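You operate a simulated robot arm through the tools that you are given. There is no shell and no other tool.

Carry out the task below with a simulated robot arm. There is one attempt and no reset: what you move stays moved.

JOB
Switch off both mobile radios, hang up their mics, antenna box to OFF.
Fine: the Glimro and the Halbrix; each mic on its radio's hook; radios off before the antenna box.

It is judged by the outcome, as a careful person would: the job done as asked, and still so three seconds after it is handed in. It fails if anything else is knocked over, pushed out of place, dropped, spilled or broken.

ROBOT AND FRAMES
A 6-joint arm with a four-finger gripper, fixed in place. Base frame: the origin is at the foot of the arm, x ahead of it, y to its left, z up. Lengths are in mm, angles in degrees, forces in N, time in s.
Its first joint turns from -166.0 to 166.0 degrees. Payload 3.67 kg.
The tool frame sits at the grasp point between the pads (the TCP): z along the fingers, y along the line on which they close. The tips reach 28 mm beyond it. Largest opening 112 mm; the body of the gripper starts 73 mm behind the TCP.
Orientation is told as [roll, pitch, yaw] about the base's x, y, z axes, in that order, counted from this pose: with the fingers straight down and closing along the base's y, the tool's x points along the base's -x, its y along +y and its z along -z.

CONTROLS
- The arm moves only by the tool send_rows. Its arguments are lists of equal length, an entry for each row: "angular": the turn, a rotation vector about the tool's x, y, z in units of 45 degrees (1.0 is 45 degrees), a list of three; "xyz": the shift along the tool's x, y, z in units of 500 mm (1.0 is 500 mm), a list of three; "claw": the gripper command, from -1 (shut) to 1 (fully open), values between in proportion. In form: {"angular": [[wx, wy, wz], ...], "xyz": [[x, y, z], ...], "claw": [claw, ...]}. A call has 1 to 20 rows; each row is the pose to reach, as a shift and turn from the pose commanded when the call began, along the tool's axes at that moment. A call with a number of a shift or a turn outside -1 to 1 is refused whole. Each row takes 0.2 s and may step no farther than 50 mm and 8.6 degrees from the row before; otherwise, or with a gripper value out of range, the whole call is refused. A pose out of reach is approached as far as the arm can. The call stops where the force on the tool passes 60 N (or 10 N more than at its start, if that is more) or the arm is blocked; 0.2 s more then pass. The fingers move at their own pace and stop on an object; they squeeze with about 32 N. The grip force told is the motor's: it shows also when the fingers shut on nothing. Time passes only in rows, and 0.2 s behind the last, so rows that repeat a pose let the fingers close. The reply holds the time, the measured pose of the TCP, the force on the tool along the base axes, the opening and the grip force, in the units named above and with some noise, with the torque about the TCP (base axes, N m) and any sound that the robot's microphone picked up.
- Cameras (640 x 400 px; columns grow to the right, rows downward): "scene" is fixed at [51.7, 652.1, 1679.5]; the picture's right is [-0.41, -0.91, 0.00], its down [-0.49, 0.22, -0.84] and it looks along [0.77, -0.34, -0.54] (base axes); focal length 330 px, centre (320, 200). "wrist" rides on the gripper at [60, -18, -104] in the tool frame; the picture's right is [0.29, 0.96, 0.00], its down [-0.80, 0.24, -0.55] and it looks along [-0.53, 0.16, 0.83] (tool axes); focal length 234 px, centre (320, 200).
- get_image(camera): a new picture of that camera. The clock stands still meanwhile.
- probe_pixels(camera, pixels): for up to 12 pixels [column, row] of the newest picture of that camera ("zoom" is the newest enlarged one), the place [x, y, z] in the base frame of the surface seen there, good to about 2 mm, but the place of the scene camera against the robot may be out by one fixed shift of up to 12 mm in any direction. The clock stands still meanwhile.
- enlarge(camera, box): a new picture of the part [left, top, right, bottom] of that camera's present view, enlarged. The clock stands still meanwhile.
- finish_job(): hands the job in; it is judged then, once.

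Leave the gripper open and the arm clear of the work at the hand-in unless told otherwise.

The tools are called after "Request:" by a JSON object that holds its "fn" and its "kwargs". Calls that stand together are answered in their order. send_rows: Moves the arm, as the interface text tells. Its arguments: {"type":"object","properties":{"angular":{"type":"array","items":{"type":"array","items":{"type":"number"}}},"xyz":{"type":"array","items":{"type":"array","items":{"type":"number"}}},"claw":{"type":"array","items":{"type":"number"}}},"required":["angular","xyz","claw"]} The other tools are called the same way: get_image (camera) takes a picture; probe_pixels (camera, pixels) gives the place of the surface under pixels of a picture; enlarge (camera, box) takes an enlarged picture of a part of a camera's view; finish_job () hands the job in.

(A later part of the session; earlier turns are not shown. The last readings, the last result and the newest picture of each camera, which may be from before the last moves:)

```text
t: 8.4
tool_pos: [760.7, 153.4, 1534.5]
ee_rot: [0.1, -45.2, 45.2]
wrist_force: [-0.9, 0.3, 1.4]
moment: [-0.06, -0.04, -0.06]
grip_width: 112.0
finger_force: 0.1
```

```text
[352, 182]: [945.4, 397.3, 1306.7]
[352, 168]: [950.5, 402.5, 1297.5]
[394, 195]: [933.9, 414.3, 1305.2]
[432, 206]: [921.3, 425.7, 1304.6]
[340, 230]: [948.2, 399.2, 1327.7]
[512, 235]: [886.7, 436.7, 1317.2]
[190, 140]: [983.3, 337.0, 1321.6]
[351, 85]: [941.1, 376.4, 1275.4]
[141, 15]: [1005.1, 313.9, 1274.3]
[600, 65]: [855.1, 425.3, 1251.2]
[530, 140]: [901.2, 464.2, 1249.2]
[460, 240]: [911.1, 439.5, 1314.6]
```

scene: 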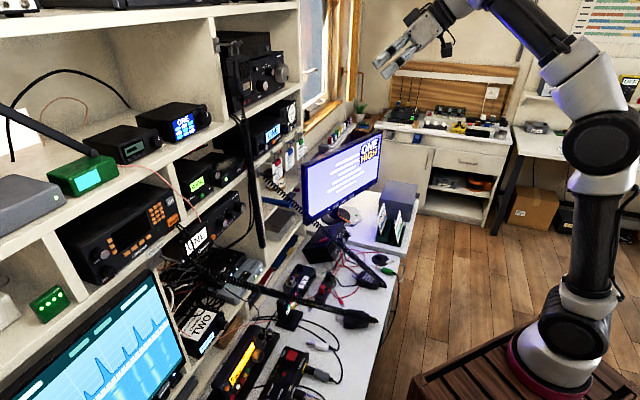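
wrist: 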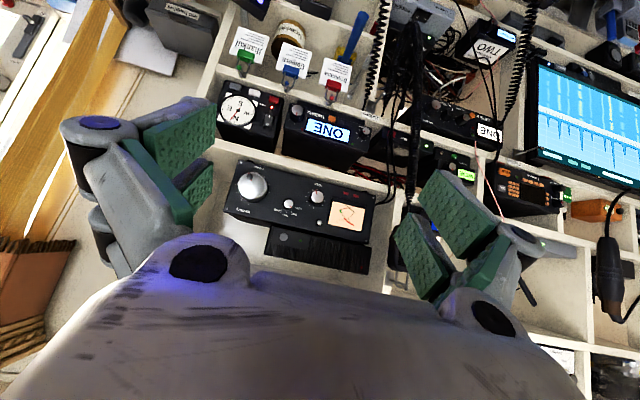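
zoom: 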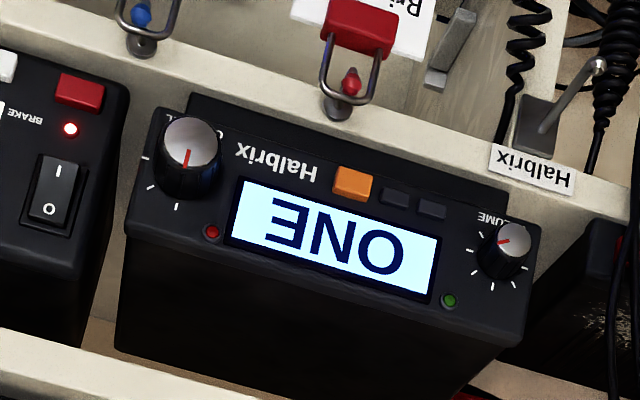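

The Halbrix orange button is at about s=949.5 mm along the shelf normal, z≈1306, standing 5 mm proud and 20 mm from the nearest dark button. I close the fingers and turn the tool horizontal while coming down to its height, still about 200 mm in front of the panel.

Request:
{"fn": "send_rows", "kwargs": {"angular": [[0, -0.1667, 0], [0, -0.3333, 0], [0, -0.5, 0], [0, -0.6667, 0], [0, -0.8333, 0], [0, -1.0, 0], [0, -1.0, 0]], "xyz": [[0.0299, 0.0127, 0.0771], [0.0599, 0.0253, 0.1541], [0.0898, 0.038, 0.2312], [0.1197, 0.0507, 0.3083], [0.1497, 0.0633, 0.3853], [0.1796, 0.076, 0.4624], [0.1796, 0.076, 0.4624]], "claw": [-1, -1, -1, -1, -1, -1, -1]}}

Request:
{"fn": "get_image", "kwargs": {"camera": "wrist"}}

Request:
{"fn": "get_image", "kwargs": {"camera": "scene"}}

```text
t: 10.0
tool_pos: [807.2, 252.0, 1305.5]
ee_rot: [157.8, -90.0, -112.7]
wrist_force: [0.0, -0.3, -0.2]
moment: [-0.03, 0.03, 0.0]
grip_width: 0.1
finger_force: 31.9
```

```text
taken
```

wrist: 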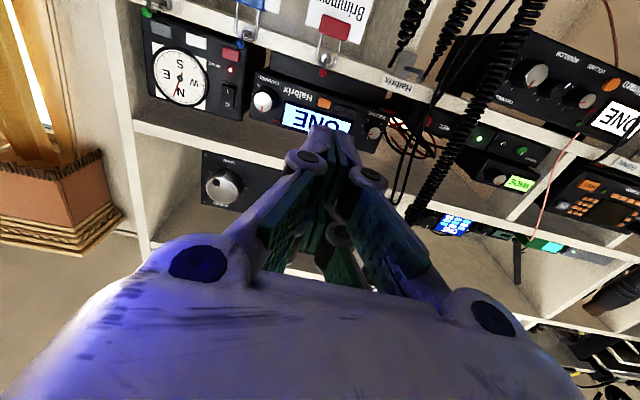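

```text
taken
```

scene: 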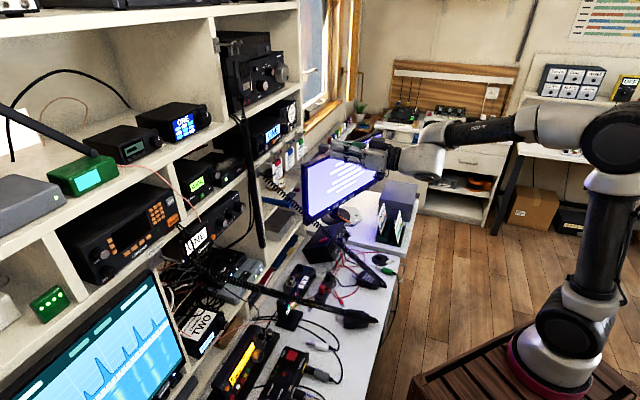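

The tool is horizontal now and the orange button shows at (323,103). I zoom and measure it again from here.

Request:
{"fn": "enlarge", "kwargs": {"camera": "wrist", "box": [245, 60, 405, 150]}}

```text
4.00 times, centred on (325, 105) of wrist
```

zoom: 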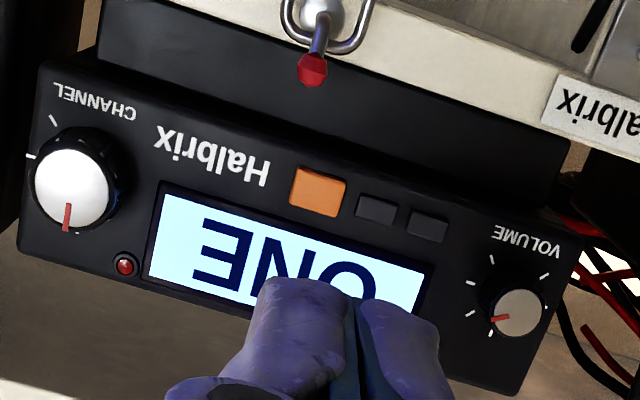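

Request:
{"fn": "probe_pixels", "kwargs": {"camera": "zoom", "pixels": [[318, 192], [318, 180], [318, 205], [302, 190], [336, 195], [376, 208], [428, 223], [210, 220], [220, 165], [311, 70], [322, 10], [480, 270]]}}

```text
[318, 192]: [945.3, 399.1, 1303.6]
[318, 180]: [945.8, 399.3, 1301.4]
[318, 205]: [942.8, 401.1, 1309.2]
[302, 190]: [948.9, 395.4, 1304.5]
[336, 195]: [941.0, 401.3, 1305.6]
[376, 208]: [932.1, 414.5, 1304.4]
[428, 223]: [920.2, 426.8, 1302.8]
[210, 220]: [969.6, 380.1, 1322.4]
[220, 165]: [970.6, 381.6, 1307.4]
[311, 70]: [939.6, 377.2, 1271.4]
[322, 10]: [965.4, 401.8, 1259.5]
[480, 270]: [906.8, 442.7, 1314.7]
```

Button face is about s=950.5, z=1305, t≈386. I advance to about 8 mm in front of the button (tips at s≈942), slightly away from the dark neighbour.

Request:
{"fn": "send_rows", "kwargs": {"angular": [[0, 0, 0], [0, 0, 0], [0, 0, 0], [0, 0, 0], [0, 0, 0]], "xyz": [[0, 0.007, 0.08], [0, 0.007, 0.16], [0, 0.007, 0.24], [0, 0.007, 0.3], [0, 0.007, 0.33]], "claw": [-1, -1, -1, -1, -1]}}

Request:
{"fn": "get_image", "kwargs": {"camera": "wrist"}}

Request:
{"fn": "enlarge", "kwargs": {"camera": "scene", "box": [230, 100, 350, 190]}}

```text
t: 11.2
tool_pos: [922.1, 372.9, 1308.1]
ee_rot: [160.7, -89.9, -115.7]
wrist_force: [-0.1, -0.3, 0.0]
moment: [-0.05, 0.02, -0.02]
grip_width: 0.2
finger_force: 31.9
```

```text
taken
```

wrist: 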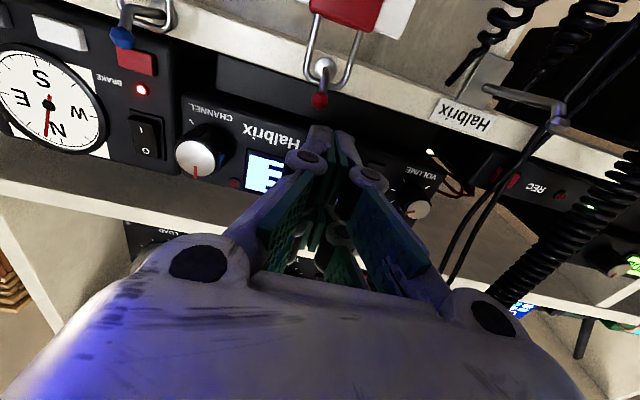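

```text
4.44 times, centred on (290, 145) of scene
```

zoom: 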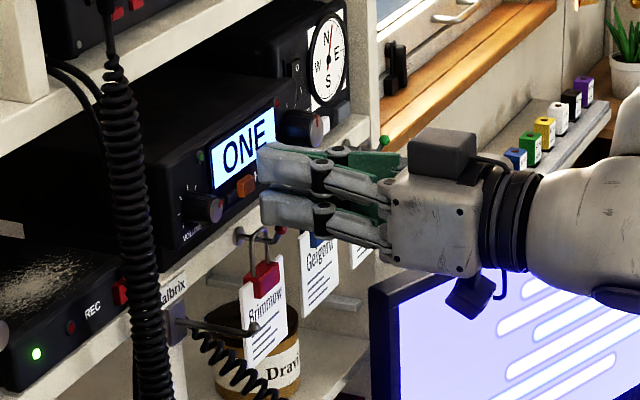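

Tips are at s≈943.7, about 7 mm in front of the button. I press slowly, 1 mm per row, up to about 953.

Request:
{"fn": "send_rows", "kwargs": {"angular": [[0, 0, 0], [0, 0, 0], [0, 0, 0], [0, 0, 0], [0, 0, 0], [0, 0, 0], [0, 0, 0], [0, 0, 0], [0, 0, 0]], "xyz": [[0.004, 0, 0.004], [0.004, 0, 0.008], [0.004, 0, 0.01], [0.004, 0, 0.012], [0.004, 0, 0.014], [0.004, 0, 0.016], [0.004, 0, 0.018], [0.004, 0, 0.019], [0.004, 0, 0.02]], "claw": [-1, -1, -1, -1, -1, -1, -1, -1, -1]}}

Request:
{"fn": "enlarge", "kwargs": {"camera": "scene", "box": [230, 100, 350, 190]}}

```text
t: 13.2
tool_pos: [927.9, 382.4, 1305.1]
ee_rot: [137.2, -90.0, -92.1]
wrist_force: [-0.1, -0.7, 0.5]
moment: [0.0, -0.01, 0.01]
grip_width: 0.0
finger_force: 31.9
```

```text
4.44 times, centred on (290, 145) of scene
```

zoom: 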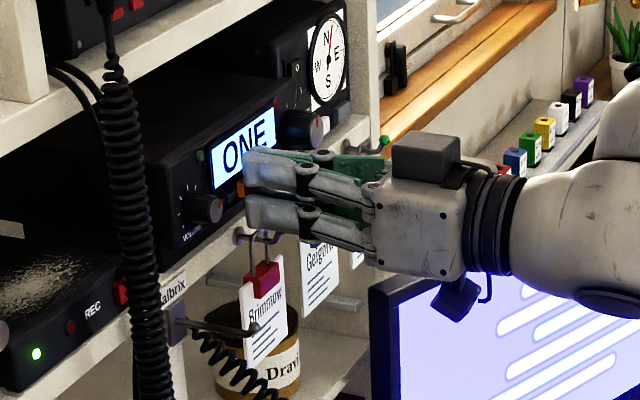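

No contact yet. I keep pressing in 1 mm steps, watching the force.

Request:
{"fn": "send_rows", "kwargs": {"angular": [[0, 0, 0], [0, 0, 0], [0, 0, 0], [0, 0, 0]], "xyz": [[0, 0, 0.002], [0, 0, 0.004], [0, 0, 0.006], [0, 0, 0.008]], "claw": [-1, -1, -1, -1]}}

Request:
{"fn": "enlarge", "kwargs": {"camera": "scene", "box": [250, 120, 290, 150]}}

Request:
{"fn": "get_image", "kwargs": {"camera": "wrist"}}

```text
t: 14.2
tool_pos: [929.3, 382.7, 1305.3]
ee_rot: [-118.6, -90.0, 163.7]
wrist_force: [-29.2, -21.3, -7.3]
moment: [0.19, -0.44, 0.16]
grip_width: 5.9
finger_force: 35.4
heard: click
```

```text
13.33 times, centred on (270, 135) of scene
```

zoom: 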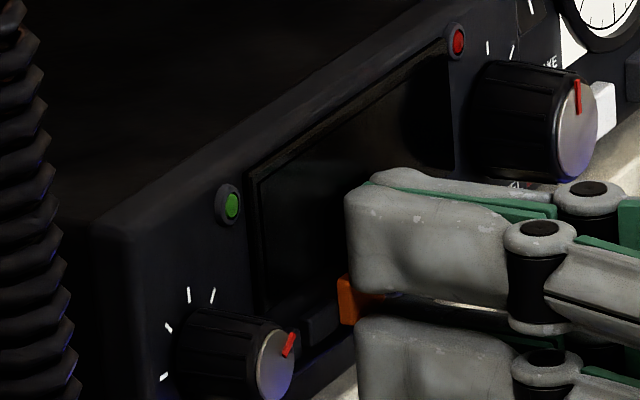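

```text
taken
```

wrist: 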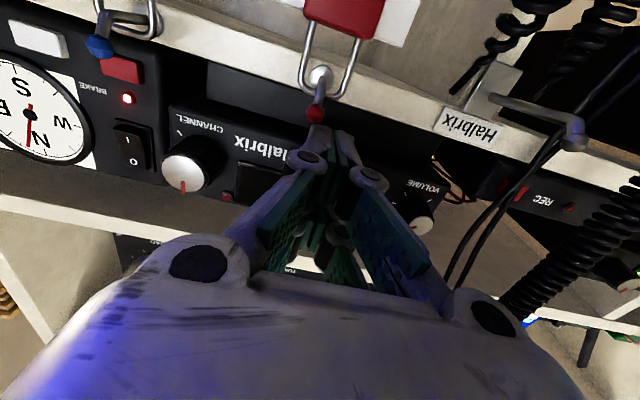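

A click was heard and the Halbrix display is dark. I retreat straight back 170 mm and check that it stays off.

Request:
{"fn": "send_rows", "kwargs": {"angular": [[0, 0, 0], [0, 0, 0], [0, 0, 0], [0, 0, 0], [0, 0, 0]], "xyz": [[0, 0, -0.02], [0, 0, -0.08], [0, 0, -0.16], [0, 0, -0.25], [0, 0, -0.34]], "claw": [-1, -1, -1, -1, -1]}}

Request:
{"fn": "get_image", "kwargs": {"camera": "wrist"}}

Request:
{"fn": "enlarge", "kwargs": {"camera": "scene", "box": [230, 100, 350, 190]}}

```text
t: 15.4
tool_pos: [810.7, 265.6, 1301.7]
ee_rot: [30.5, -89.9, 14.7]
wrist_force: [0.4, 0.5, -0.5]
moment: [0.08, -0.04, 0.01]
grip_width: 0.0
finger_force: 36.0
```

```text
taken
```

wrist: 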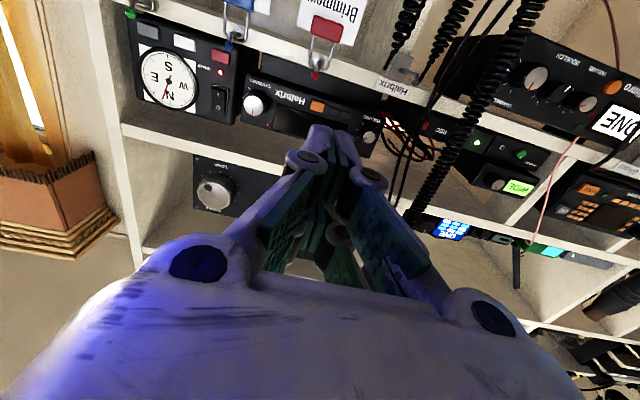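

```text
4.44 times, centred on (290, 145) of scene
```

zoom: 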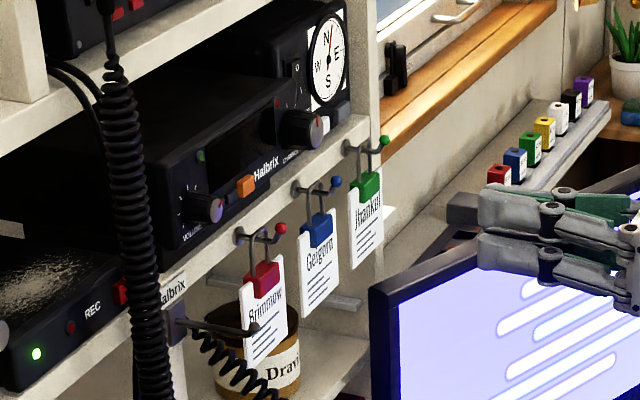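

The Halbrix is off and nothing else moved. The Glimro's orange button is visible in the wrist view at about (612,87); I zoom and measure.

Request:
{"fn": "enlarge", "kwargs": {"camera": "wrist", "box": [470, 20, 640, 180]}}

```text
2.50 times, centred on (555, 100) of wrist
```

zoom: 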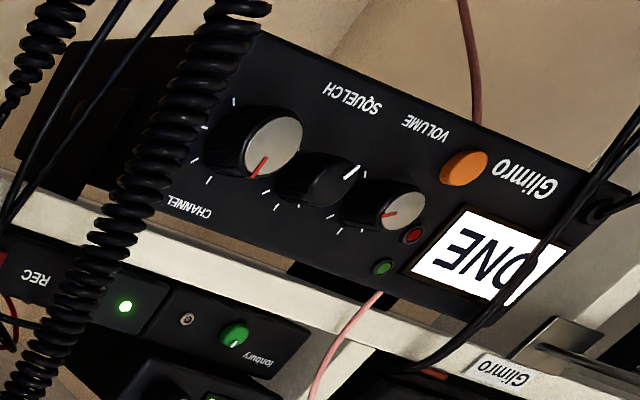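

Request:
{"fn": "probe_pixels", "kwargs": {"camera": "zoom", "pixels": [[465, 168], [525, 175], [405, 210], [275, 145], [340, 180], [440, 250], [585, 355], [545, 345], [520, 250], [120, 200], [370, 300], [430, 330]]}}

```text
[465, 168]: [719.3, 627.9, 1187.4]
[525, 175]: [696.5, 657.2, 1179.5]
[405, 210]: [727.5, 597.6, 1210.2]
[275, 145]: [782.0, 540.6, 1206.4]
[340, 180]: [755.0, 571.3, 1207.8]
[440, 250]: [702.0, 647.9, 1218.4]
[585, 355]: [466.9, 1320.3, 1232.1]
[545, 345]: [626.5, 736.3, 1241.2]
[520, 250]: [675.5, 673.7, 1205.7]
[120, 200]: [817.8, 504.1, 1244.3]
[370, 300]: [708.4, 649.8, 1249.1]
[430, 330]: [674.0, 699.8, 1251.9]
```

The Glimro's orange button is at about s=952.6, t=64.6, z=1187.5; the volume knob is 27 mm to its right, 22 mm higher. I move sideways along the shelf to stand about 120 mm in front of it.

Request:
{"fn": "send_rows", "kwargs": {"angular": [[0, 0, 0], [0, 0, 0], [0, 0, 0], [0, 0, 0], [0, 0, 0], [0, 0, 0], [0, 0, 0], [0, 0, 0], [0, 0, 0]], "xyz": [[0.028, 0.0805, 0.0098], [0.056, 0.161, 0.0195], [0.084, 0.2415, 0.0293], [0.112, 0.322, 0.039], [0.14, 0.4025, 0.0488], [0.168, 0.483, 0.0585], [0.196, 0.5635, 0.0683], [0.224, 0.644, 0.078], [0.224, 0.644, 0.078]], "claw": [-1, -1, -1, -1, -1, -1, -1, -1, -1]}}

Request:
{"fn": "get_image", "kwargs": {"camera": "wrist"}}

Request:
{"fn": "get_image", "kwargs": {"camera": "scene"}}

```text
t: 17.4
tool_pos: [694.4, 441.9, 1207.0]
ee_rot: [-81.1, -85.7, 132.9]
wrist_force: [-0.5, -0.7, 1.1]
moment: [-0.04, 0.06, 0.01]
grip_width: 0.0
finger_force: 35.7
out of reach, approached as far as the arm can: row 4, 5, 6, 7, 8, 9
```

```text
taken
```

wrist: 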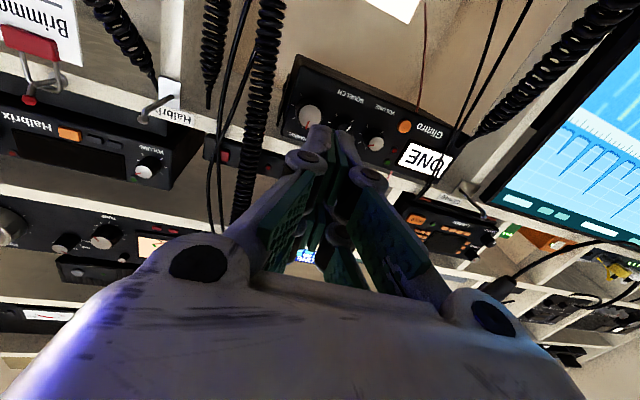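

```text
taken
```

scene: 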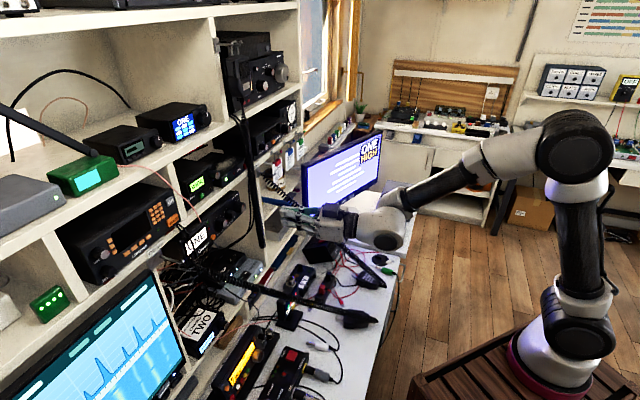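

The arm ran out of reach inward (wrist folded too close to its base); it stopped at s≈803, t≈178. Being farther out should work, so I push 70 mm toward the shelf (tips then at s≈900, still 30 mm short of the knobs) and read the pose.

Request:
{"fn": "send_rows", "kwargs": {"angular": [[0, 0, 0], [0, 0, 0], [0, 0, 0], [0, 0, 0], [0, 0, 0]], "xyz": [[0, 0, 0.035], [0, 0, 0.07], [0, 0, 0.105], [0, 0, 0.14], [0, 0, 0.14]], "claw": [-1, -1, -1, -1, -1]}}

Request:
{"fn": "get_image", "kwargs": {"camera": "wrist"}}

Request:
{"fn": "get_image", "kwargs": {"camera": "scene"}}

```text
t: 18.6
tool_pos: [737.8, 495.0, 1204.3]
ee_rot: [-79.7, -85.7, 131.8]
wrist_force: [0.5, 0.1, 0.6]
moment: [0.01, 0.01, 0.02]
grip_width: 0.2
finger_force: 36.3
```

```text
taken
```

wrist: 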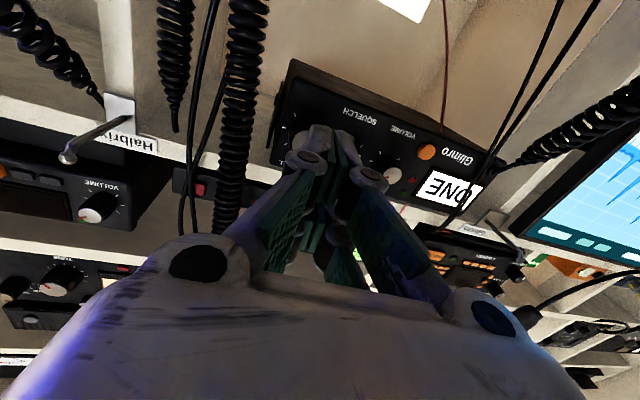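

```text
taken
```

scene: 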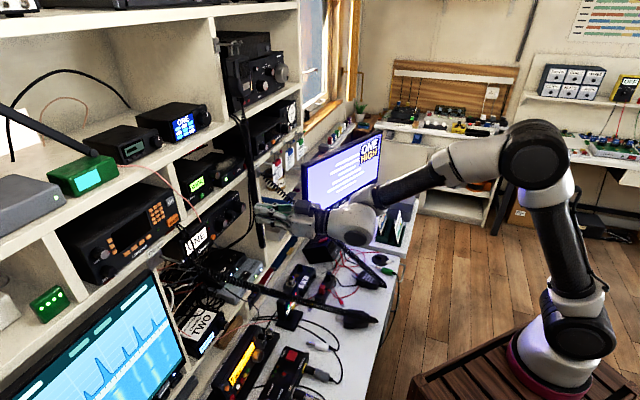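

The pose is now s≈872, t≈172, z≈1204 with the tool yawed about 7° off. I correct the turn and slide left to stand in front of the Glimro's orange button, tips at s≈908.

Request:
{"fn": "send_rows", "kwargs": {"angular": [[0.039, -0.003, 0.024], [0.078, -0.006, 0.048], [0.118, -0.008, 0.071], [0.157, -0.011, 0.095], [0.157, -0.011, 0.095]], "xyz": [[0.0034, 0.054, 0.0108], [0.0068, 0.108, 0.0215], [0.0101, 0.162, 0.0323], [0.0135, 0.216, 0.043], [0.0135, 0.216, 0.043]], "claw": [-1, -1, -1, -1, -1]}}

Request:
{"fn": "get_image", "kwargs": {"camera": "wrist"}}

Request:
{"fn": "get_image", "kwargs": {"camera": "scene"}}

```text
t: 19.8
tool_pos: [737.8, 495.6, 1204.1]
ee_rot: [-79.7, -85.7, 131.9]
wrist_force: [0.2, 0.6, -0.8]
moment: [0.01, 0.01, -0.01]
grip_width: 0.3
finger_force: 35.8
out of reach, approached as far as the arm can: row 1, 2, 3, 4, 5
```

```text
taken
```

wrist: 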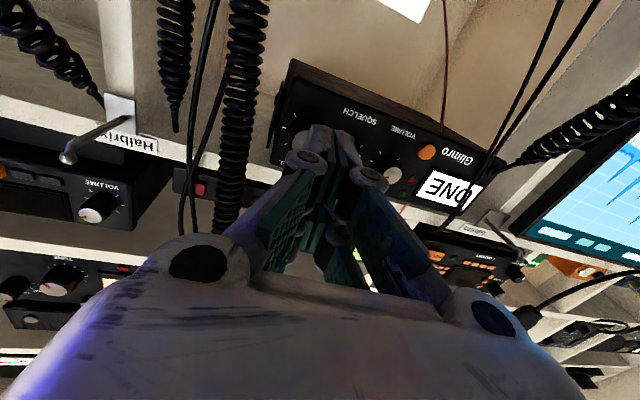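

```text
taken
```

scene: 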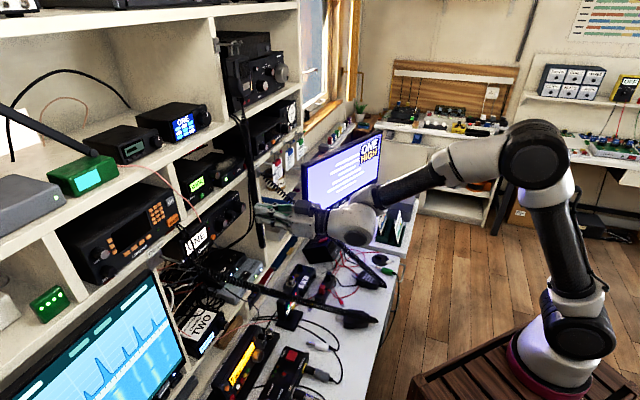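

Nothing moved: a joint limit stands in the way for this pose. To understand the arm's posture I probe points on the arm itself in the scene picture.

Request:
{"fn": "probe_pixels", "kwargs": {"camera": "scene", "pixels": [[580, 335], [520, 375], [550, 390], [540, 155], [560, 240], [460, 165], [410, 185], [352, 225], [375, 192], [300, 215], [460, 385], [600, 380]]}}

```text
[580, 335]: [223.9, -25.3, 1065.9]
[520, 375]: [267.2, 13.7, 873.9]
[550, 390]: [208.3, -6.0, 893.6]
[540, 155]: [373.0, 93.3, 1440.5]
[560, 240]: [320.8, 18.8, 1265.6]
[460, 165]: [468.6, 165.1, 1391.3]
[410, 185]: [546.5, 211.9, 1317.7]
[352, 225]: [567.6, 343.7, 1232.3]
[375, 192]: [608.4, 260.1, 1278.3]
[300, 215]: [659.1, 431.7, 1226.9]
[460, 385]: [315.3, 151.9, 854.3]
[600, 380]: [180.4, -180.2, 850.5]
```

The arm's column stands near (285,-50), so for the Glimro the tool crosses the arm's own plane and a wrist joint hits its limit. I go back the way I came (retract 70 mm, then right to t≈385, z≈1300, with the turn corrected) and will re-approach through another wrist posture.

Request:
{"fn": "send_rows", "kwargs": {"angular": [[0, 0, 0], [0, 0, 0], [0, 0, 0], [0, 0, 0], [0.04, -0.003, 0.024], [0.08, -0.006, 0.048], [0.12, -0.009, 0.072], [0.157, -0.011, 0.095], [0.157, -0.011, 0.095]], "xyz": [[0, 0, -0.07], [0, 0, -0.14], [-0.0263, -0.0683, -0.1625], [-0.0527, -0.1367, -0.185], [-0.079, -0.205, -0.2075], [-0.1053, -0.2733, -0.23], [-0.1317, -0.3417, -0.2525], [-0.158, -0.41, -0.275], [-0.158, -0.41, -0.275]], "claw": [-1, -1, -1, -1, -1, -1, -1, -1, -1]}}

```text
t: 21.8
tool_pos: [808.3, 274.3, 1299.2]
ee_rot: [-38.2, -90.0, 83.2]
wrist_force: [0.0, 0.0, 0.7]
moment: [0.0, 0.02, 0.02]
grip_width: 0.1
finger_force: 35.6
```

Back at t≈378. Now I pitch the tool down 45° again here in free air, then slide to t≈237 where the tool lies in the arm's own plane.

Request:
{"fn": "send_rows", "kwargs": {"angular": [[0, 0.1667, 0], [0, 0.3333, 0], [0, 0.5, 0], [0, 0.6667, 0], [0, 0.8333, 0], [0, 1.0, 0], [0, 1.0, 0]], "xyz": [[0, 0, -0.01], [0, 0, -0.02], [0, 0, -0.03], [0, 0, -0.04], [0, 0, -0.05], [0, 0, -0.06], [0, 0, -0.06]], "claw": [-1, -1, -1, -1, -1, -1, -1]}}

```text
t: 23.4
tool_pos: [788.0, 252.2, 1297.1]
ee_rot: [0.0, -44.9, 45.0]
wrist_force: [0.7, -0.1, -0.6]
moment: [0.0, 0.02, 0.01]
grip_width: 0.0
finger_force: 35.7
```

Request:
{"fn": "send_rows", "kwargs": {"angular": [[0, 0, 0], [0, 0, 0], [0, 0, 0], [0, 0, 0], [0, 0, 0]], "xyz": [[0.0219, 0.071, 0.0113], [0.0438, 0.142, 0.0226], [0.0657, 0.213, 0.0339], [0.0876, 0.284, 0.0452], [0.0876, 0.284, 0.0452]], "claw": [-1, -1, -1, -1, -1]}}

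Request:
{"fn": "get_image", "kwargs": {"camera": "scene"}}

```text
t: 24.6
tool_pos: [677.8, 343.2, 1249.7]
ee_rot: [0.0, -45.0, 45.0]
wrist_force: [0.7, 1.0, 0.6]
moment: [0.03, 0.0, 0.01]
grip_width: 0.0
finger_force: 35.5
```

```text
taken
```

scene: 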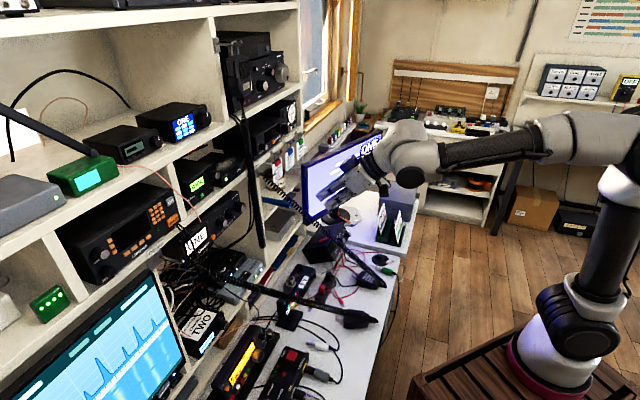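

Now I pitch up slowly in the arm's plane to horizontal (4.5° per row), moving forward 80 mm.

Request:
{"fn": "send_rows", "kwargs": {"angular": [[0, -0.1, 0], [0, -0.2, 0], [0, -0.3, 0], [0, -0.4, 0], [0, -0.5, 0], [0, -0.6, 0], [0, -0.7, 0], [0, -0.8, 0], [0, -0.9, 0], [0, -1.0, 0], [0, -1.0, 0]], "xyz": [[-0.0113, 0, 0.0113], [-0.0226, 0, 0.0226], [-0.0339, 0, 0.0339], [-0.0452, 0, 0.0452], [-0.0565, 0, 0.0565], [-0.0678, 0, 0.0678], [-0.0791, 0, 0.0791], [-0.0904, 0, 0.0904], [-0.1017, 0, 0.1017], [-0.113, 0, 0.113], [-0.113, 0, 0.113]], "claw": [-1, -1, -1, -1, -1, -1, -1, -1, -1, -1, -1]}}

Request:
{"fn": "get_image", "kwargs": {"camera": "scene"}}

```text
t: 27.0
tool_pos: [672.7, 454.5, 1254.2]
ee_rot: [85.3, -85.4, -45.6]
wrist_force: [-0.3, -0.6, -0.6]
moment: [-0.01, 0.05, 0.0]
grip_width: 0.0
finger_force: 35.5
out of reach, approached as far as the arm can: row 3, 4, 5, 6, 7, 8, 9, 10, 11
```

```text
taken
```

scene: 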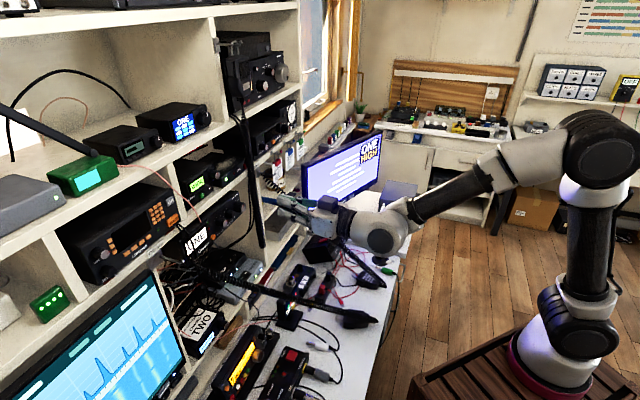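

The solver again keeps one wrist side only, but now it sits on the side that suits the Glimro (tool yaw ≈40°, horizontal, at s≈797, t≈154, z≈1254). From here I slide left and down to about 10 mm in front of the Glimro's orange button.

Request:
{"fn": "send_rows", "kwargs": {"angular": [[0, 0, 0], [0, 0, 0], [0, 0, 0], [0, 0, 0], [0, 0, 0]], "xyz": [[0.05, 0.068, 0.04], [0.1, 0.136, 0.08], [0.148, 0.201, 0.12], [0.148, 0.201, 0.17], [0.148, 0.201, 0.17]], "claw": [-1, -1, -1, -1, -1]}}

Request:
{"fn": "get_image", "kwargs": {"camera": "wrist"}}

Request:
{"fn": "get_image", "kwargs": {"camera": "scene"}}

```text
t: 28.2
tool_pos: [665.8, 594.0, 1187.6]
ee_rot: [84.4, -85.4, -44.8]
wrist_force: [0.7, -0.3, 0.1]
moment: [-0.02, -0.01, -0.01]
grip_width: 0.0
finger_force: 35.7
```

```text
taken
```

wrist: 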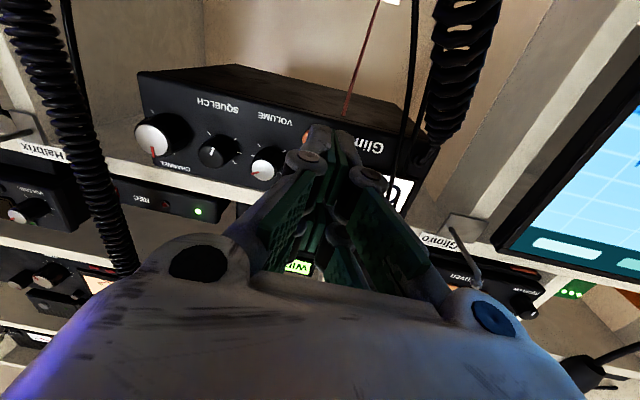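

```text
taken
```

scene: 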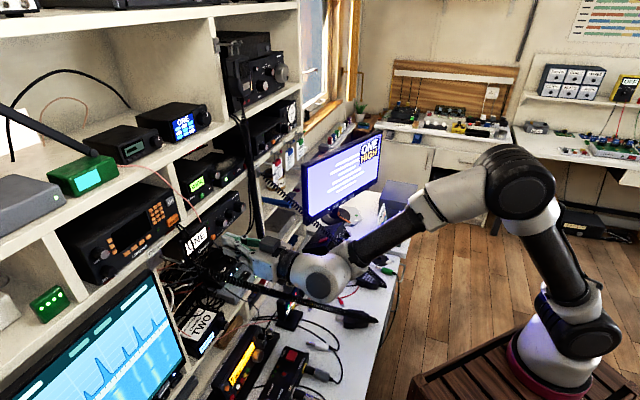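

The tips are 34 mm from the panel, and the orange button peeks out at (307,130), so I'm about 6 mm too far left. I zoom to verify.

Request:
{"fn": "enlarge", "kwargs": {"camera": "wrist", "box": [270, 90, 390, 170]}}

```text
5.00 times, centred on (330, 130) of wrist
```

zoom: 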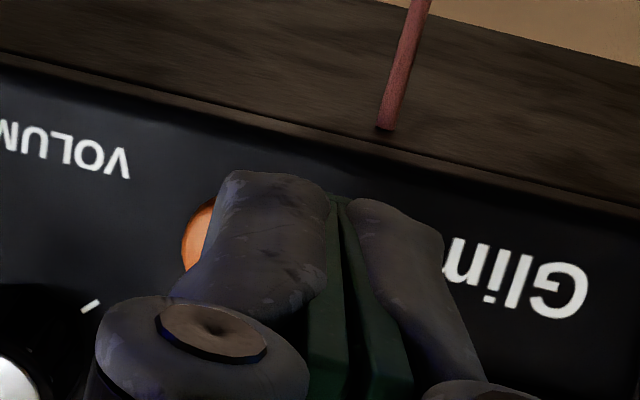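

Request:
{"fn": "probe_pixels", "kwargs": {"camera": "zoom", "pixels": [[192, 240], [205, 215], [188, 255], [275, 185], [375, 210], [340, 215], [460, 265], [385, 128], [90, 150], [90, 305]]}}

```text
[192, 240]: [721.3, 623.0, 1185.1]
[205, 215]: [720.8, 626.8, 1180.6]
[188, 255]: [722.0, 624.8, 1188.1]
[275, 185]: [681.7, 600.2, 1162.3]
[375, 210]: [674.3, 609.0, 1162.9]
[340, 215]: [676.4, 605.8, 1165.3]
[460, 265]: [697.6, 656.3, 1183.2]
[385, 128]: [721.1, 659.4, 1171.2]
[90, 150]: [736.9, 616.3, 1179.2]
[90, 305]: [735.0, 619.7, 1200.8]
```

The button centre is at t≈64.6, z≈1187. I shift 6.5 mm right, then go forward 30 mm, then in 1 mm steps until it clicks.

Request:
{"fn": "send_rows", "kwargs": {"angular": [[0, 0, 0], [0, 0, 0], [0, 0, 0], [0, 0, 0], [0, 0, 0], [0, 0, 0], [0, 0, 0], [0, 0, 0], [0, 0, 0], [0, 0, 0], [0, 0, 0]], "xyz": [[0, -0.013, 0], [0, -0.013, 0.03], [0, -0.013, 0.05], [0, -0.013, 0.06], [0, -0.013, 0.064], [0, -0.013, 0.066], [0, -0.013, 0.068], [0, -0.013, 0.07], [0, -0.013, 0.072], [0, -0.013, 0.074], [0, -0.013, 0.076]], "claw": [-1, -1, -1, -1, -1, -1, -1, -1, -1, -1, -1]}}

Request:
{"fn": "enlarge", "kwargs": {"camera": "scene", "box": [170, 190, 270, 270]}}

Request:
{"fn": "get_image", "kwargs": {"camera": "wrist"}}

```text
t: 30.6
tool_pos: [698.5, 613.8, 1187.1]
ee_rot: [84.4, -85.4, -44.6]
wrist_force: [0.2, -1.5, -0.1]
moment: [0.01, 0.01, 0.02]
grip_width: 0.0
finger_force: 35.8
```

```text
5.00 times, centred on (220, 230) of scene
```

zoom: 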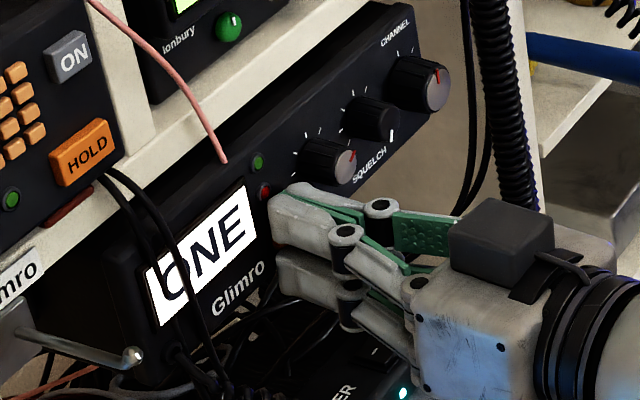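

```text
taken
```

wrist: 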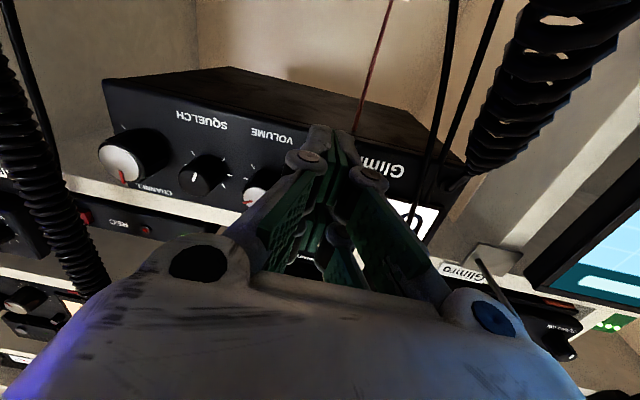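

No contact yet (s≈928 at the TCP). I continue in 1 mm steps.

Request:
{"fn": "send_rows", "kwargs": {"angular": [[0, 0, 0], [0, 0, 0], [0, 0, 0], [0, 0, 0]], "xyz": [[0, 0, 0.002], [0, 0, 0.004], [0, 0, 0.006], [0, 0, 0.007]], "claw": [-1, -1, -1, -1]}}

Request:
{"fn": "enlarge", "kwargs": {"camera": "scene", "box": [170, 190, 270, 270]}}

```text
t: 31.6
tool_pos: [701.2, 616.6, 1189.6]
ee_rot: [83.9, -85.6, -44.1]
wrist_force: [-3.3, -1.1, -1.4]
moment: [-0.05, 0.07, 0.01]
grip_width: 6.3
finger_force: 35.5
heard: click
```

```text
5.00 times, centred on (220, 230) of scene
```

zoom: 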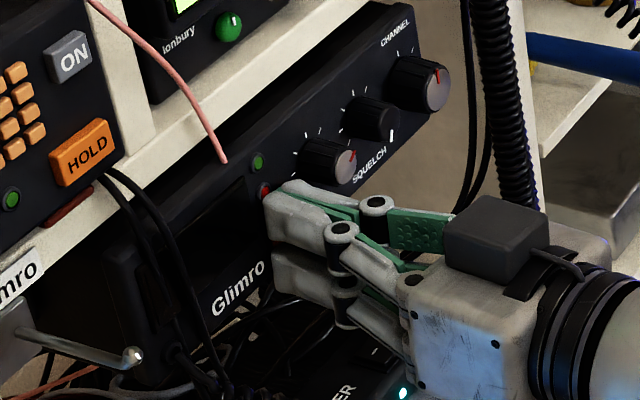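

Click heard and the Glimro's display is dark. I retreat 80 mm straight back and check.

Request:
{"fn": "send_rows", "kwargs": {"angular": [[0, 0, 0], [0, 0, 0], [0, 0, 0], [0, 0, 0]], "xyz": [[0, 0, -0.02], [0, 0, -0.07], [0, 0, -0.12], [0, 0, -0.16]], "claw": [-1, -1, -1, -1]}}

Request:
{"fn": "get_image", "kwargs": {"camera": "wrist"}}

Request:
{"fn": "get_image", "kwargs": {"camera": "scene"}}

```text
t: 32.6
tool_pos: [637.9, 563.7, 1190.7]
ee_rot: [83.7, -85.3, -44.0]
wrist_force: [-0.5, 0.4, 0.3]
moment: [0.05, 0.0, -0.04]
grip_width: 0.0
finger_force: 36.1
```

```text
taken
```

wrist: 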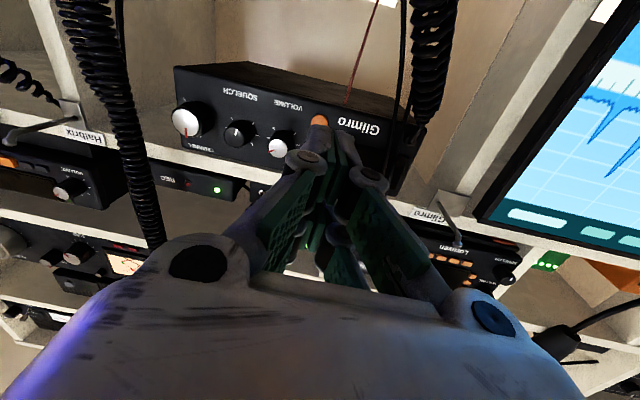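

```text
taken
```

scene: 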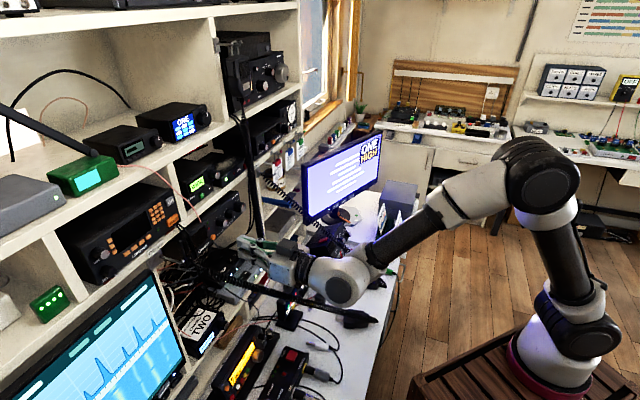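

Both radios are off. From here I measure the Glimro hook (wrist view about (455,220)).

Request:
{"fn": "enlarge", "kwargs": {"camera": "wrist", "box": [395, 170, 515, 250]}}

```text
5.00 times, centred on (455, 210) of wrist
```

zoom: 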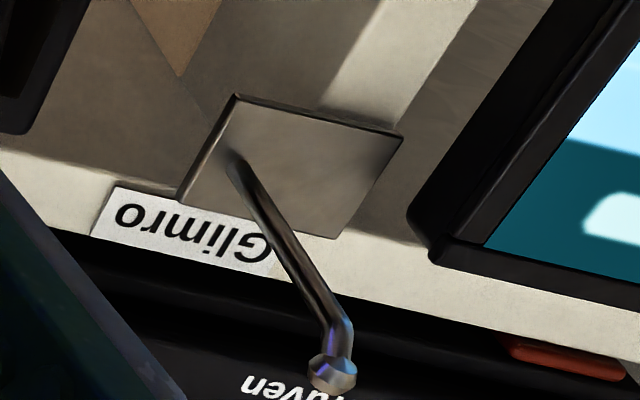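

Request:
{"fn": "probe_pixels", "kwargs": {"camera": "zoom", "pixels": [[330, 372], [338, 340], [325, 310], [300, 265], [275, 230], [240, 170], [300, 160], [350, 200], [430, 250], [600, 300], [150, 215], [240, 110]]}}

```text
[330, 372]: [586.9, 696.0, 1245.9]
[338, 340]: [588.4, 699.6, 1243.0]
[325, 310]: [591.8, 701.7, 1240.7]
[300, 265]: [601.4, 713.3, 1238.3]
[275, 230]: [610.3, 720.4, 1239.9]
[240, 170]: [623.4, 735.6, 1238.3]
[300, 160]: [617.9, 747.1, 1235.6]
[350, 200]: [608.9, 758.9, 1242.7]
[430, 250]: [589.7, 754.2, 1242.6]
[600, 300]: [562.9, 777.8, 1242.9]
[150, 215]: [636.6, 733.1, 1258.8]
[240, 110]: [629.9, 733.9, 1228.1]
```

The Glimro hook rod runs at t≈-78, z≈1240, from the plate at s≈965 out to s≈914, with an upturned ball end at s≈907. Now I go look at the mics: I pitch the tool down in two steps while moving back over the desk.

Request:
{"fn": "send_rows", "kwargs": {"angular": [[0, 0.1667, 0], [0, 0.3333, 0], [0, 0.5, 0], [0, 0.6667, 0], [0, 0.8333, 0], [0, 1.0, 0], [0, 1.0, 0]], "xyz": [[0.0013, -0.0282, -0.031], [0.0027, -0.0563, -0.062], [0.004, -0.0845, -0.093], [0.0053, -0.1127, -0.124], [0.0067, -0.1408, -0.155], [0.008, -0.169, -0.186], [0.008, -0.169, -0.186]], "claw": [-1, -1, -1, -1, -1, -1, -1]}}

```text
t: 34.2
tool_pos: [622.0, 442.7, 1178.9]
ee_rot: [6.5, -44.4, 35.3]
wrist_force: [0.6, -0.1, 0.2]
moment: [-0.01, 0.0, 0.02]
grip_width: 0.0
finger_force: 35.9
```

Next I bring the tool straight down (yaw 45°) above the first mic, at z≈1000, to look at it.

Request:
{"fn": "send_rows", "kwargs": {"angular": [[0.0089, 0.1657, -0.0248], [0.0178, 0.3313, -0.0495], [0.0267, 0.497, -0.0743], [0.0355, 0.6627, -0.099], [0.0444, 0.8283, -0.1238], [0.0533, 0.994, -0.1485], [0.0533, 0.994, -0.1485]], "xyz": [[0.0588, -0.055, 0.0197], [0.1177, -0.11, 0.0393], [0.1765, -0.165, 0.059], [0.2353, -0.22, 0.0787], [0.2942, -0.275, 0.0983], [0.353, -0.33, 0.118], [0.353, -0.33, 0.118]], "claw": [0, 0.5, 1, 1, 1, 1, 1]}}

Request:
{"fn": "get_image", "kwargs": {"camera": "wrist"}}

Request:
{"fn": "get_image", "kwargs": {"camera": "scene"}}

```text
t: 35.8
tool_pos: [655.3, 267.9, 1000.4]
ee_rot: [-0.1, 0.1, 45.0]
wrist_force: [-0.2, 0.9, 0.0]
moment: [-0.01, 0.02, 0.01]
grip_width: 111.9
finger_force: 0.0
```

```text
taken
```

wrist: 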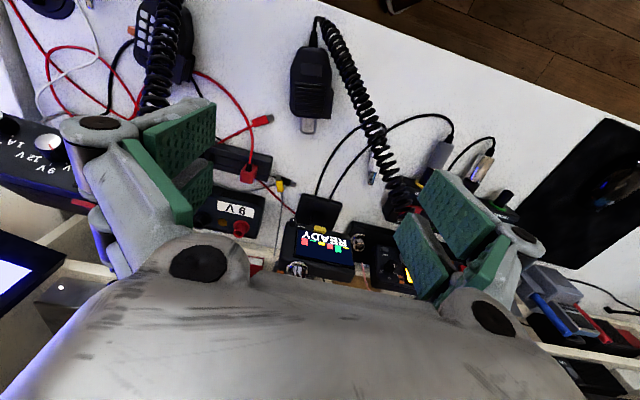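

```text
taken
```

scene: 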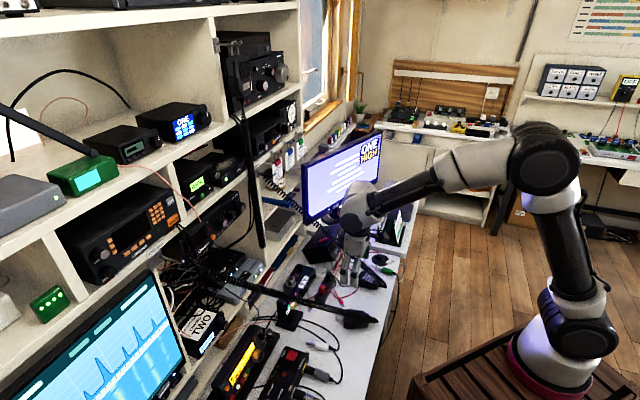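

Mic 1 is at wrist (311,80) with its bail at (308,125) pointing to the shelf and its cord at the desk-edge end. Mic 2 (keypad) is at (162,45). I zoom and measure mic 1.

Request:
{"fn": "enlarge", "kwargs": {"camera": "wrist", "box": [250, 0, 410, 140]}}

```text
2.86 times, centred on (330, 70) of wrist
```

zoom: 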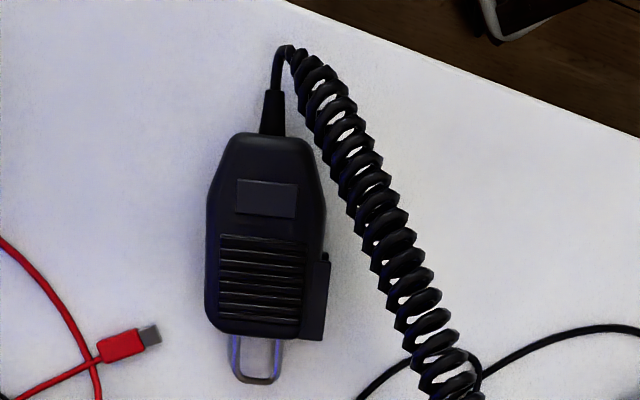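

Request:
{"fn": "probe_pixels", "kwargs": {"camera": "zoom", "pixels": [[265, 200], [262, 280], [267, 150], [258, 325], [215, 240], [318, 240], [256, 378], [250, 345], [272, 110], [316, 290], [360, 200], [285, 50]]}}

```text
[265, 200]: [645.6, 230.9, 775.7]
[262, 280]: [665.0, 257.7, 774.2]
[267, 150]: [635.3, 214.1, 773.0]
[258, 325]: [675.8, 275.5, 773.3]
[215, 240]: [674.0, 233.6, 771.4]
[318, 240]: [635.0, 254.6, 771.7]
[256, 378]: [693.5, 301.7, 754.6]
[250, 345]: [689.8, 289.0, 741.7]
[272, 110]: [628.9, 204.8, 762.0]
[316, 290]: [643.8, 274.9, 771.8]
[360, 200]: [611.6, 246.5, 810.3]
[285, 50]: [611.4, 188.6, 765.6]
```

Mic 1: face up at z≈775, axis pointing 56.5° (bail end toward the shelf), width ≈48 mm, push-to-talk bar on one side near the bail. I'll grip at about (649.5,236.5), cord-side of that bar. I turn the tool to yaw 56.5° and go to 130 mm above, opening to 76 mm.

Request:
{"fn": "send_rows", "kwargs": {"angular": [[0, 0, -0.0852], [0, 0, -0.1704], [0, 0, -0.2556], [0, 0, -0.2556]], "xyz": [[0.0175, -0.0121, 0.0669], [0.0351, -0.0241, 0.1339], [0.0526, -0.0362, 0.2008], [0.0526, -0.0362, 0.2008]], "claw": [0.36, 0.36, 0.36, 0.36]}}

Request:
{"fn": "get_image", "kwargs": {"camera": "wrist"}}

Request:
{"fn": "enlarge", "kwargs": {"camera": "scene", "box": [290, 220, 430, 340]}}

```text
t: 36.8
tool_pos: [646.7, 240.3, 901.5]
ee_rot: [-0.1, 0.2, 56.4]
wrist_force: [-0.9, 0.3, -0.6]
moment: [0.0, 0.0, 0.01]
grip_width: 75.9
finger_force: 0.0
```

```text
taken
```

wrist: 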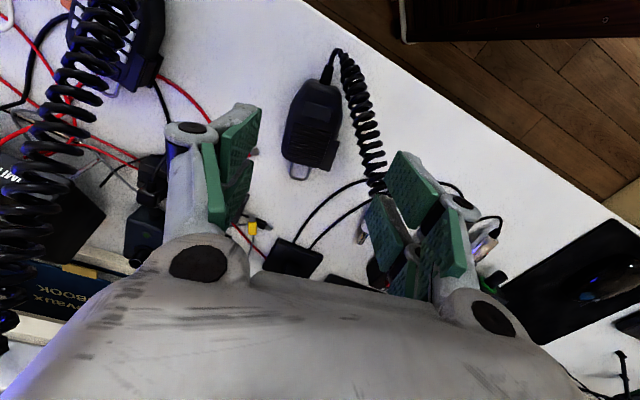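

```text
3.33 times, centred on (360, 280) of scene
```

zoom: 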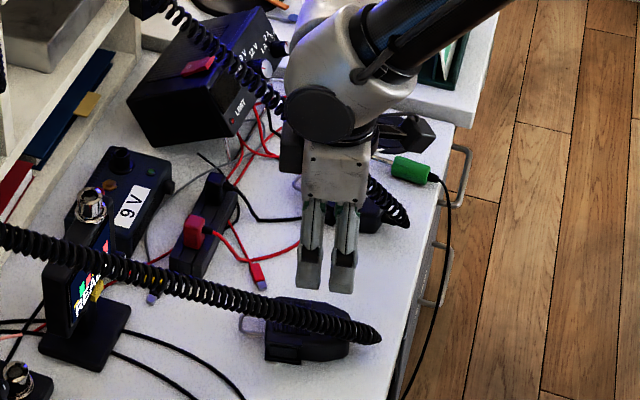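

I zoom on mic 1 from here for a refined measurement.

Request:
{"fn": "enlarge", "kwargs": {"camera": "wrist", "box": [250, 40, 400, 190]}}

```text
2.67 times, centred on (325, 115) of wrist
```

zoom: 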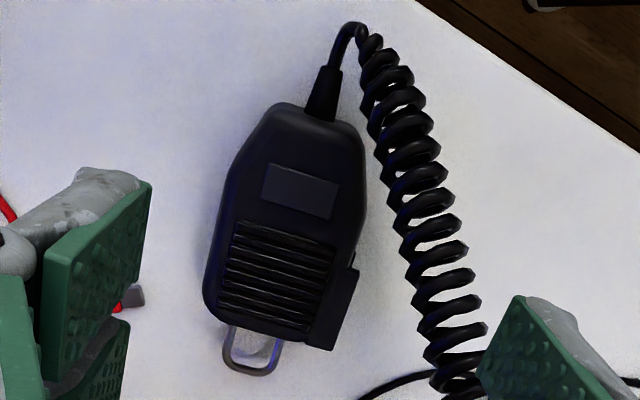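

Request:
{"fn": "probe_pixels", "kwargs": {"camera": "zoom", "pixels": [[300, 190], [283, 270], [310, 125], [218, 260], [225, 220], [355, 240], [358, 200], [250, 372], [230, 340], [280, 355], [225, 318], [308, 330]]}}

Request:
{"fn": "probe_pixels", "kwargs": {"camera": "zoom", "pixels": [[345, 300], [395, 80], [410, 150], [425, 220], [445, 285], [460, 340], [205, 300], [360, 160], [265, 320], [230, 190]]}}

```text
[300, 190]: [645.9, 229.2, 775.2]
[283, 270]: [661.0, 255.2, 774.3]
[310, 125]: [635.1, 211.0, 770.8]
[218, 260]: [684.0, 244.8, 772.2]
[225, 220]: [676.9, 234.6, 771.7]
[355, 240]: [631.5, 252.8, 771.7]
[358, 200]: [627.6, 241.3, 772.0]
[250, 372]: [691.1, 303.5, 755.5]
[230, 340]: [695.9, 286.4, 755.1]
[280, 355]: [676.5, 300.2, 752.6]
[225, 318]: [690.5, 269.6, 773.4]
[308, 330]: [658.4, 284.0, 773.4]
```

```text
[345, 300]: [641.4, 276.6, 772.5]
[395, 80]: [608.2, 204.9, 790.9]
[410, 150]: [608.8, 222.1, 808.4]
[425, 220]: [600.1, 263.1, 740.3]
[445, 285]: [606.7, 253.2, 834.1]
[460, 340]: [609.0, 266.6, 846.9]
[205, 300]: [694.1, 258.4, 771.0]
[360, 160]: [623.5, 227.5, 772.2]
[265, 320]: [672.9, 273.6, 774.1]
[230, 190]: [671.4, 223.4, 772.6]
```

I zoom tighter to get the mic's axis and bail precisely.

Request:
{"fn": "enlarge", "kwargs": {"camera": "wrist", "box": [265, 70, 365, 190]}}

```text
3.33 times, centred on (315, 130) of wrist
```

zoom: 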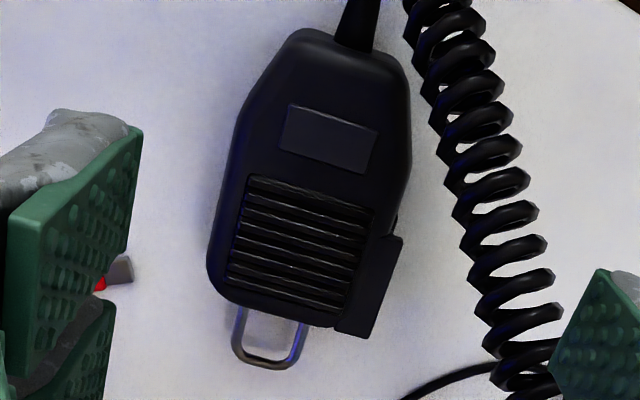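

Request:
{"fn": "probe_pixels", "kwargs": {"camera": "zoom", "pixels": [[292, 108], [284, 146], [374, 132], [364, 170], [250, 180], [372, 210], [228, 280], [345, 310], [238, 350], [300, 345], [264, 366], [395, 290]]}}

```text
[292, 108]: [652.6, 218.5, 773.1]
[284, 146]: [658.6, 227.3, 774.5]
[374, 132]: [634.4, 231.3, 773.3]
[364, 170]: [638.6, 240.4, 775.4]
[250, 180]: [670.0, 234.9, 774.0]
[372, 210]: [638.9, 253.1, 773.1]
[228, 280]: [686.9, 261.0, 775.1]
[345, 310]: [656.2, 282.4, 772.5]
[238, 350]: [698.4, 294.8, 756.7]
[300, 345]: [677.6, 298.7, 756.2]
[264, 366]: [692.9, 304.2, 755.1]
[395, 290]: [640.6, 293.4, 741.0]
```

Mic axis is 57°, sides at ±24.5 mm, bail centred. I shift 5 mm, narrow the opening to 62 mm and descend so the tips are just above the mic's top face (TCP z≈806).

Request:
{"fn": "send_rows", "kwargs": {"angular": [[0, 0, -0.013], [0, 0, -0.013], [0, 0, -0.013], [0, 0, -0.013], [0, 0, -0.013]], "xyz": [[-0.0021, -0.0094, 0.04], [-0.0021, -0.0094, 0.09], [-0.0021, -0.0094, 0.14], [-0.0021, -0.0094, 0.19], [-0.0021, -0.0094, 0.19]], "claw": [0.11, 0.11, 0.11, 0.11, 0.11]}}

Request:
{"fn": "get_image", "kwargs": {"camera": "wrist"}}

Request:
{"fn": "enlarge", "kwargs": {"camera": "scene", "box": [300, 250, 400, 350]}}

```text
t: 38.0
tool_pos: [651.9, 237.1, 807.0]
ee_rot: [-0.1, 0.1, 57.0]
wrist_force: [0.3, 0.2, -0.9]
moment: [0.03, 0.02, -0.01]
grip_width: 61.9
finger_force: 0.2
```

```text
taken
```

wrist: 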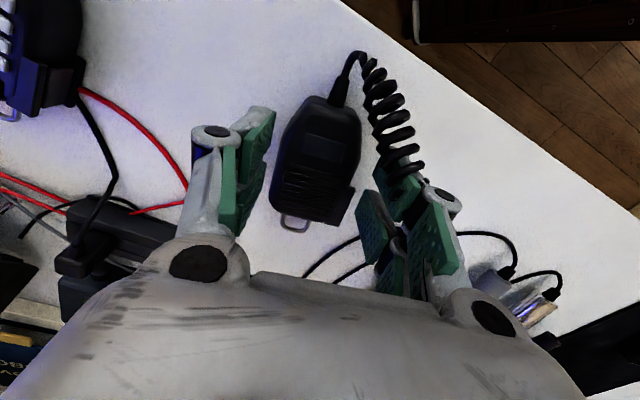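

```text
4.00 times, centred on (350, 300) of scene
```

zoom: 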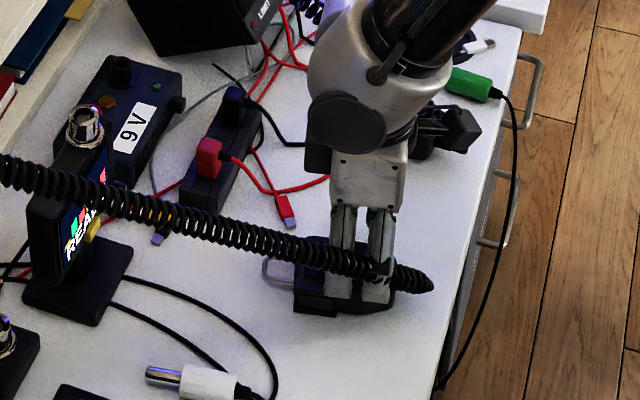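

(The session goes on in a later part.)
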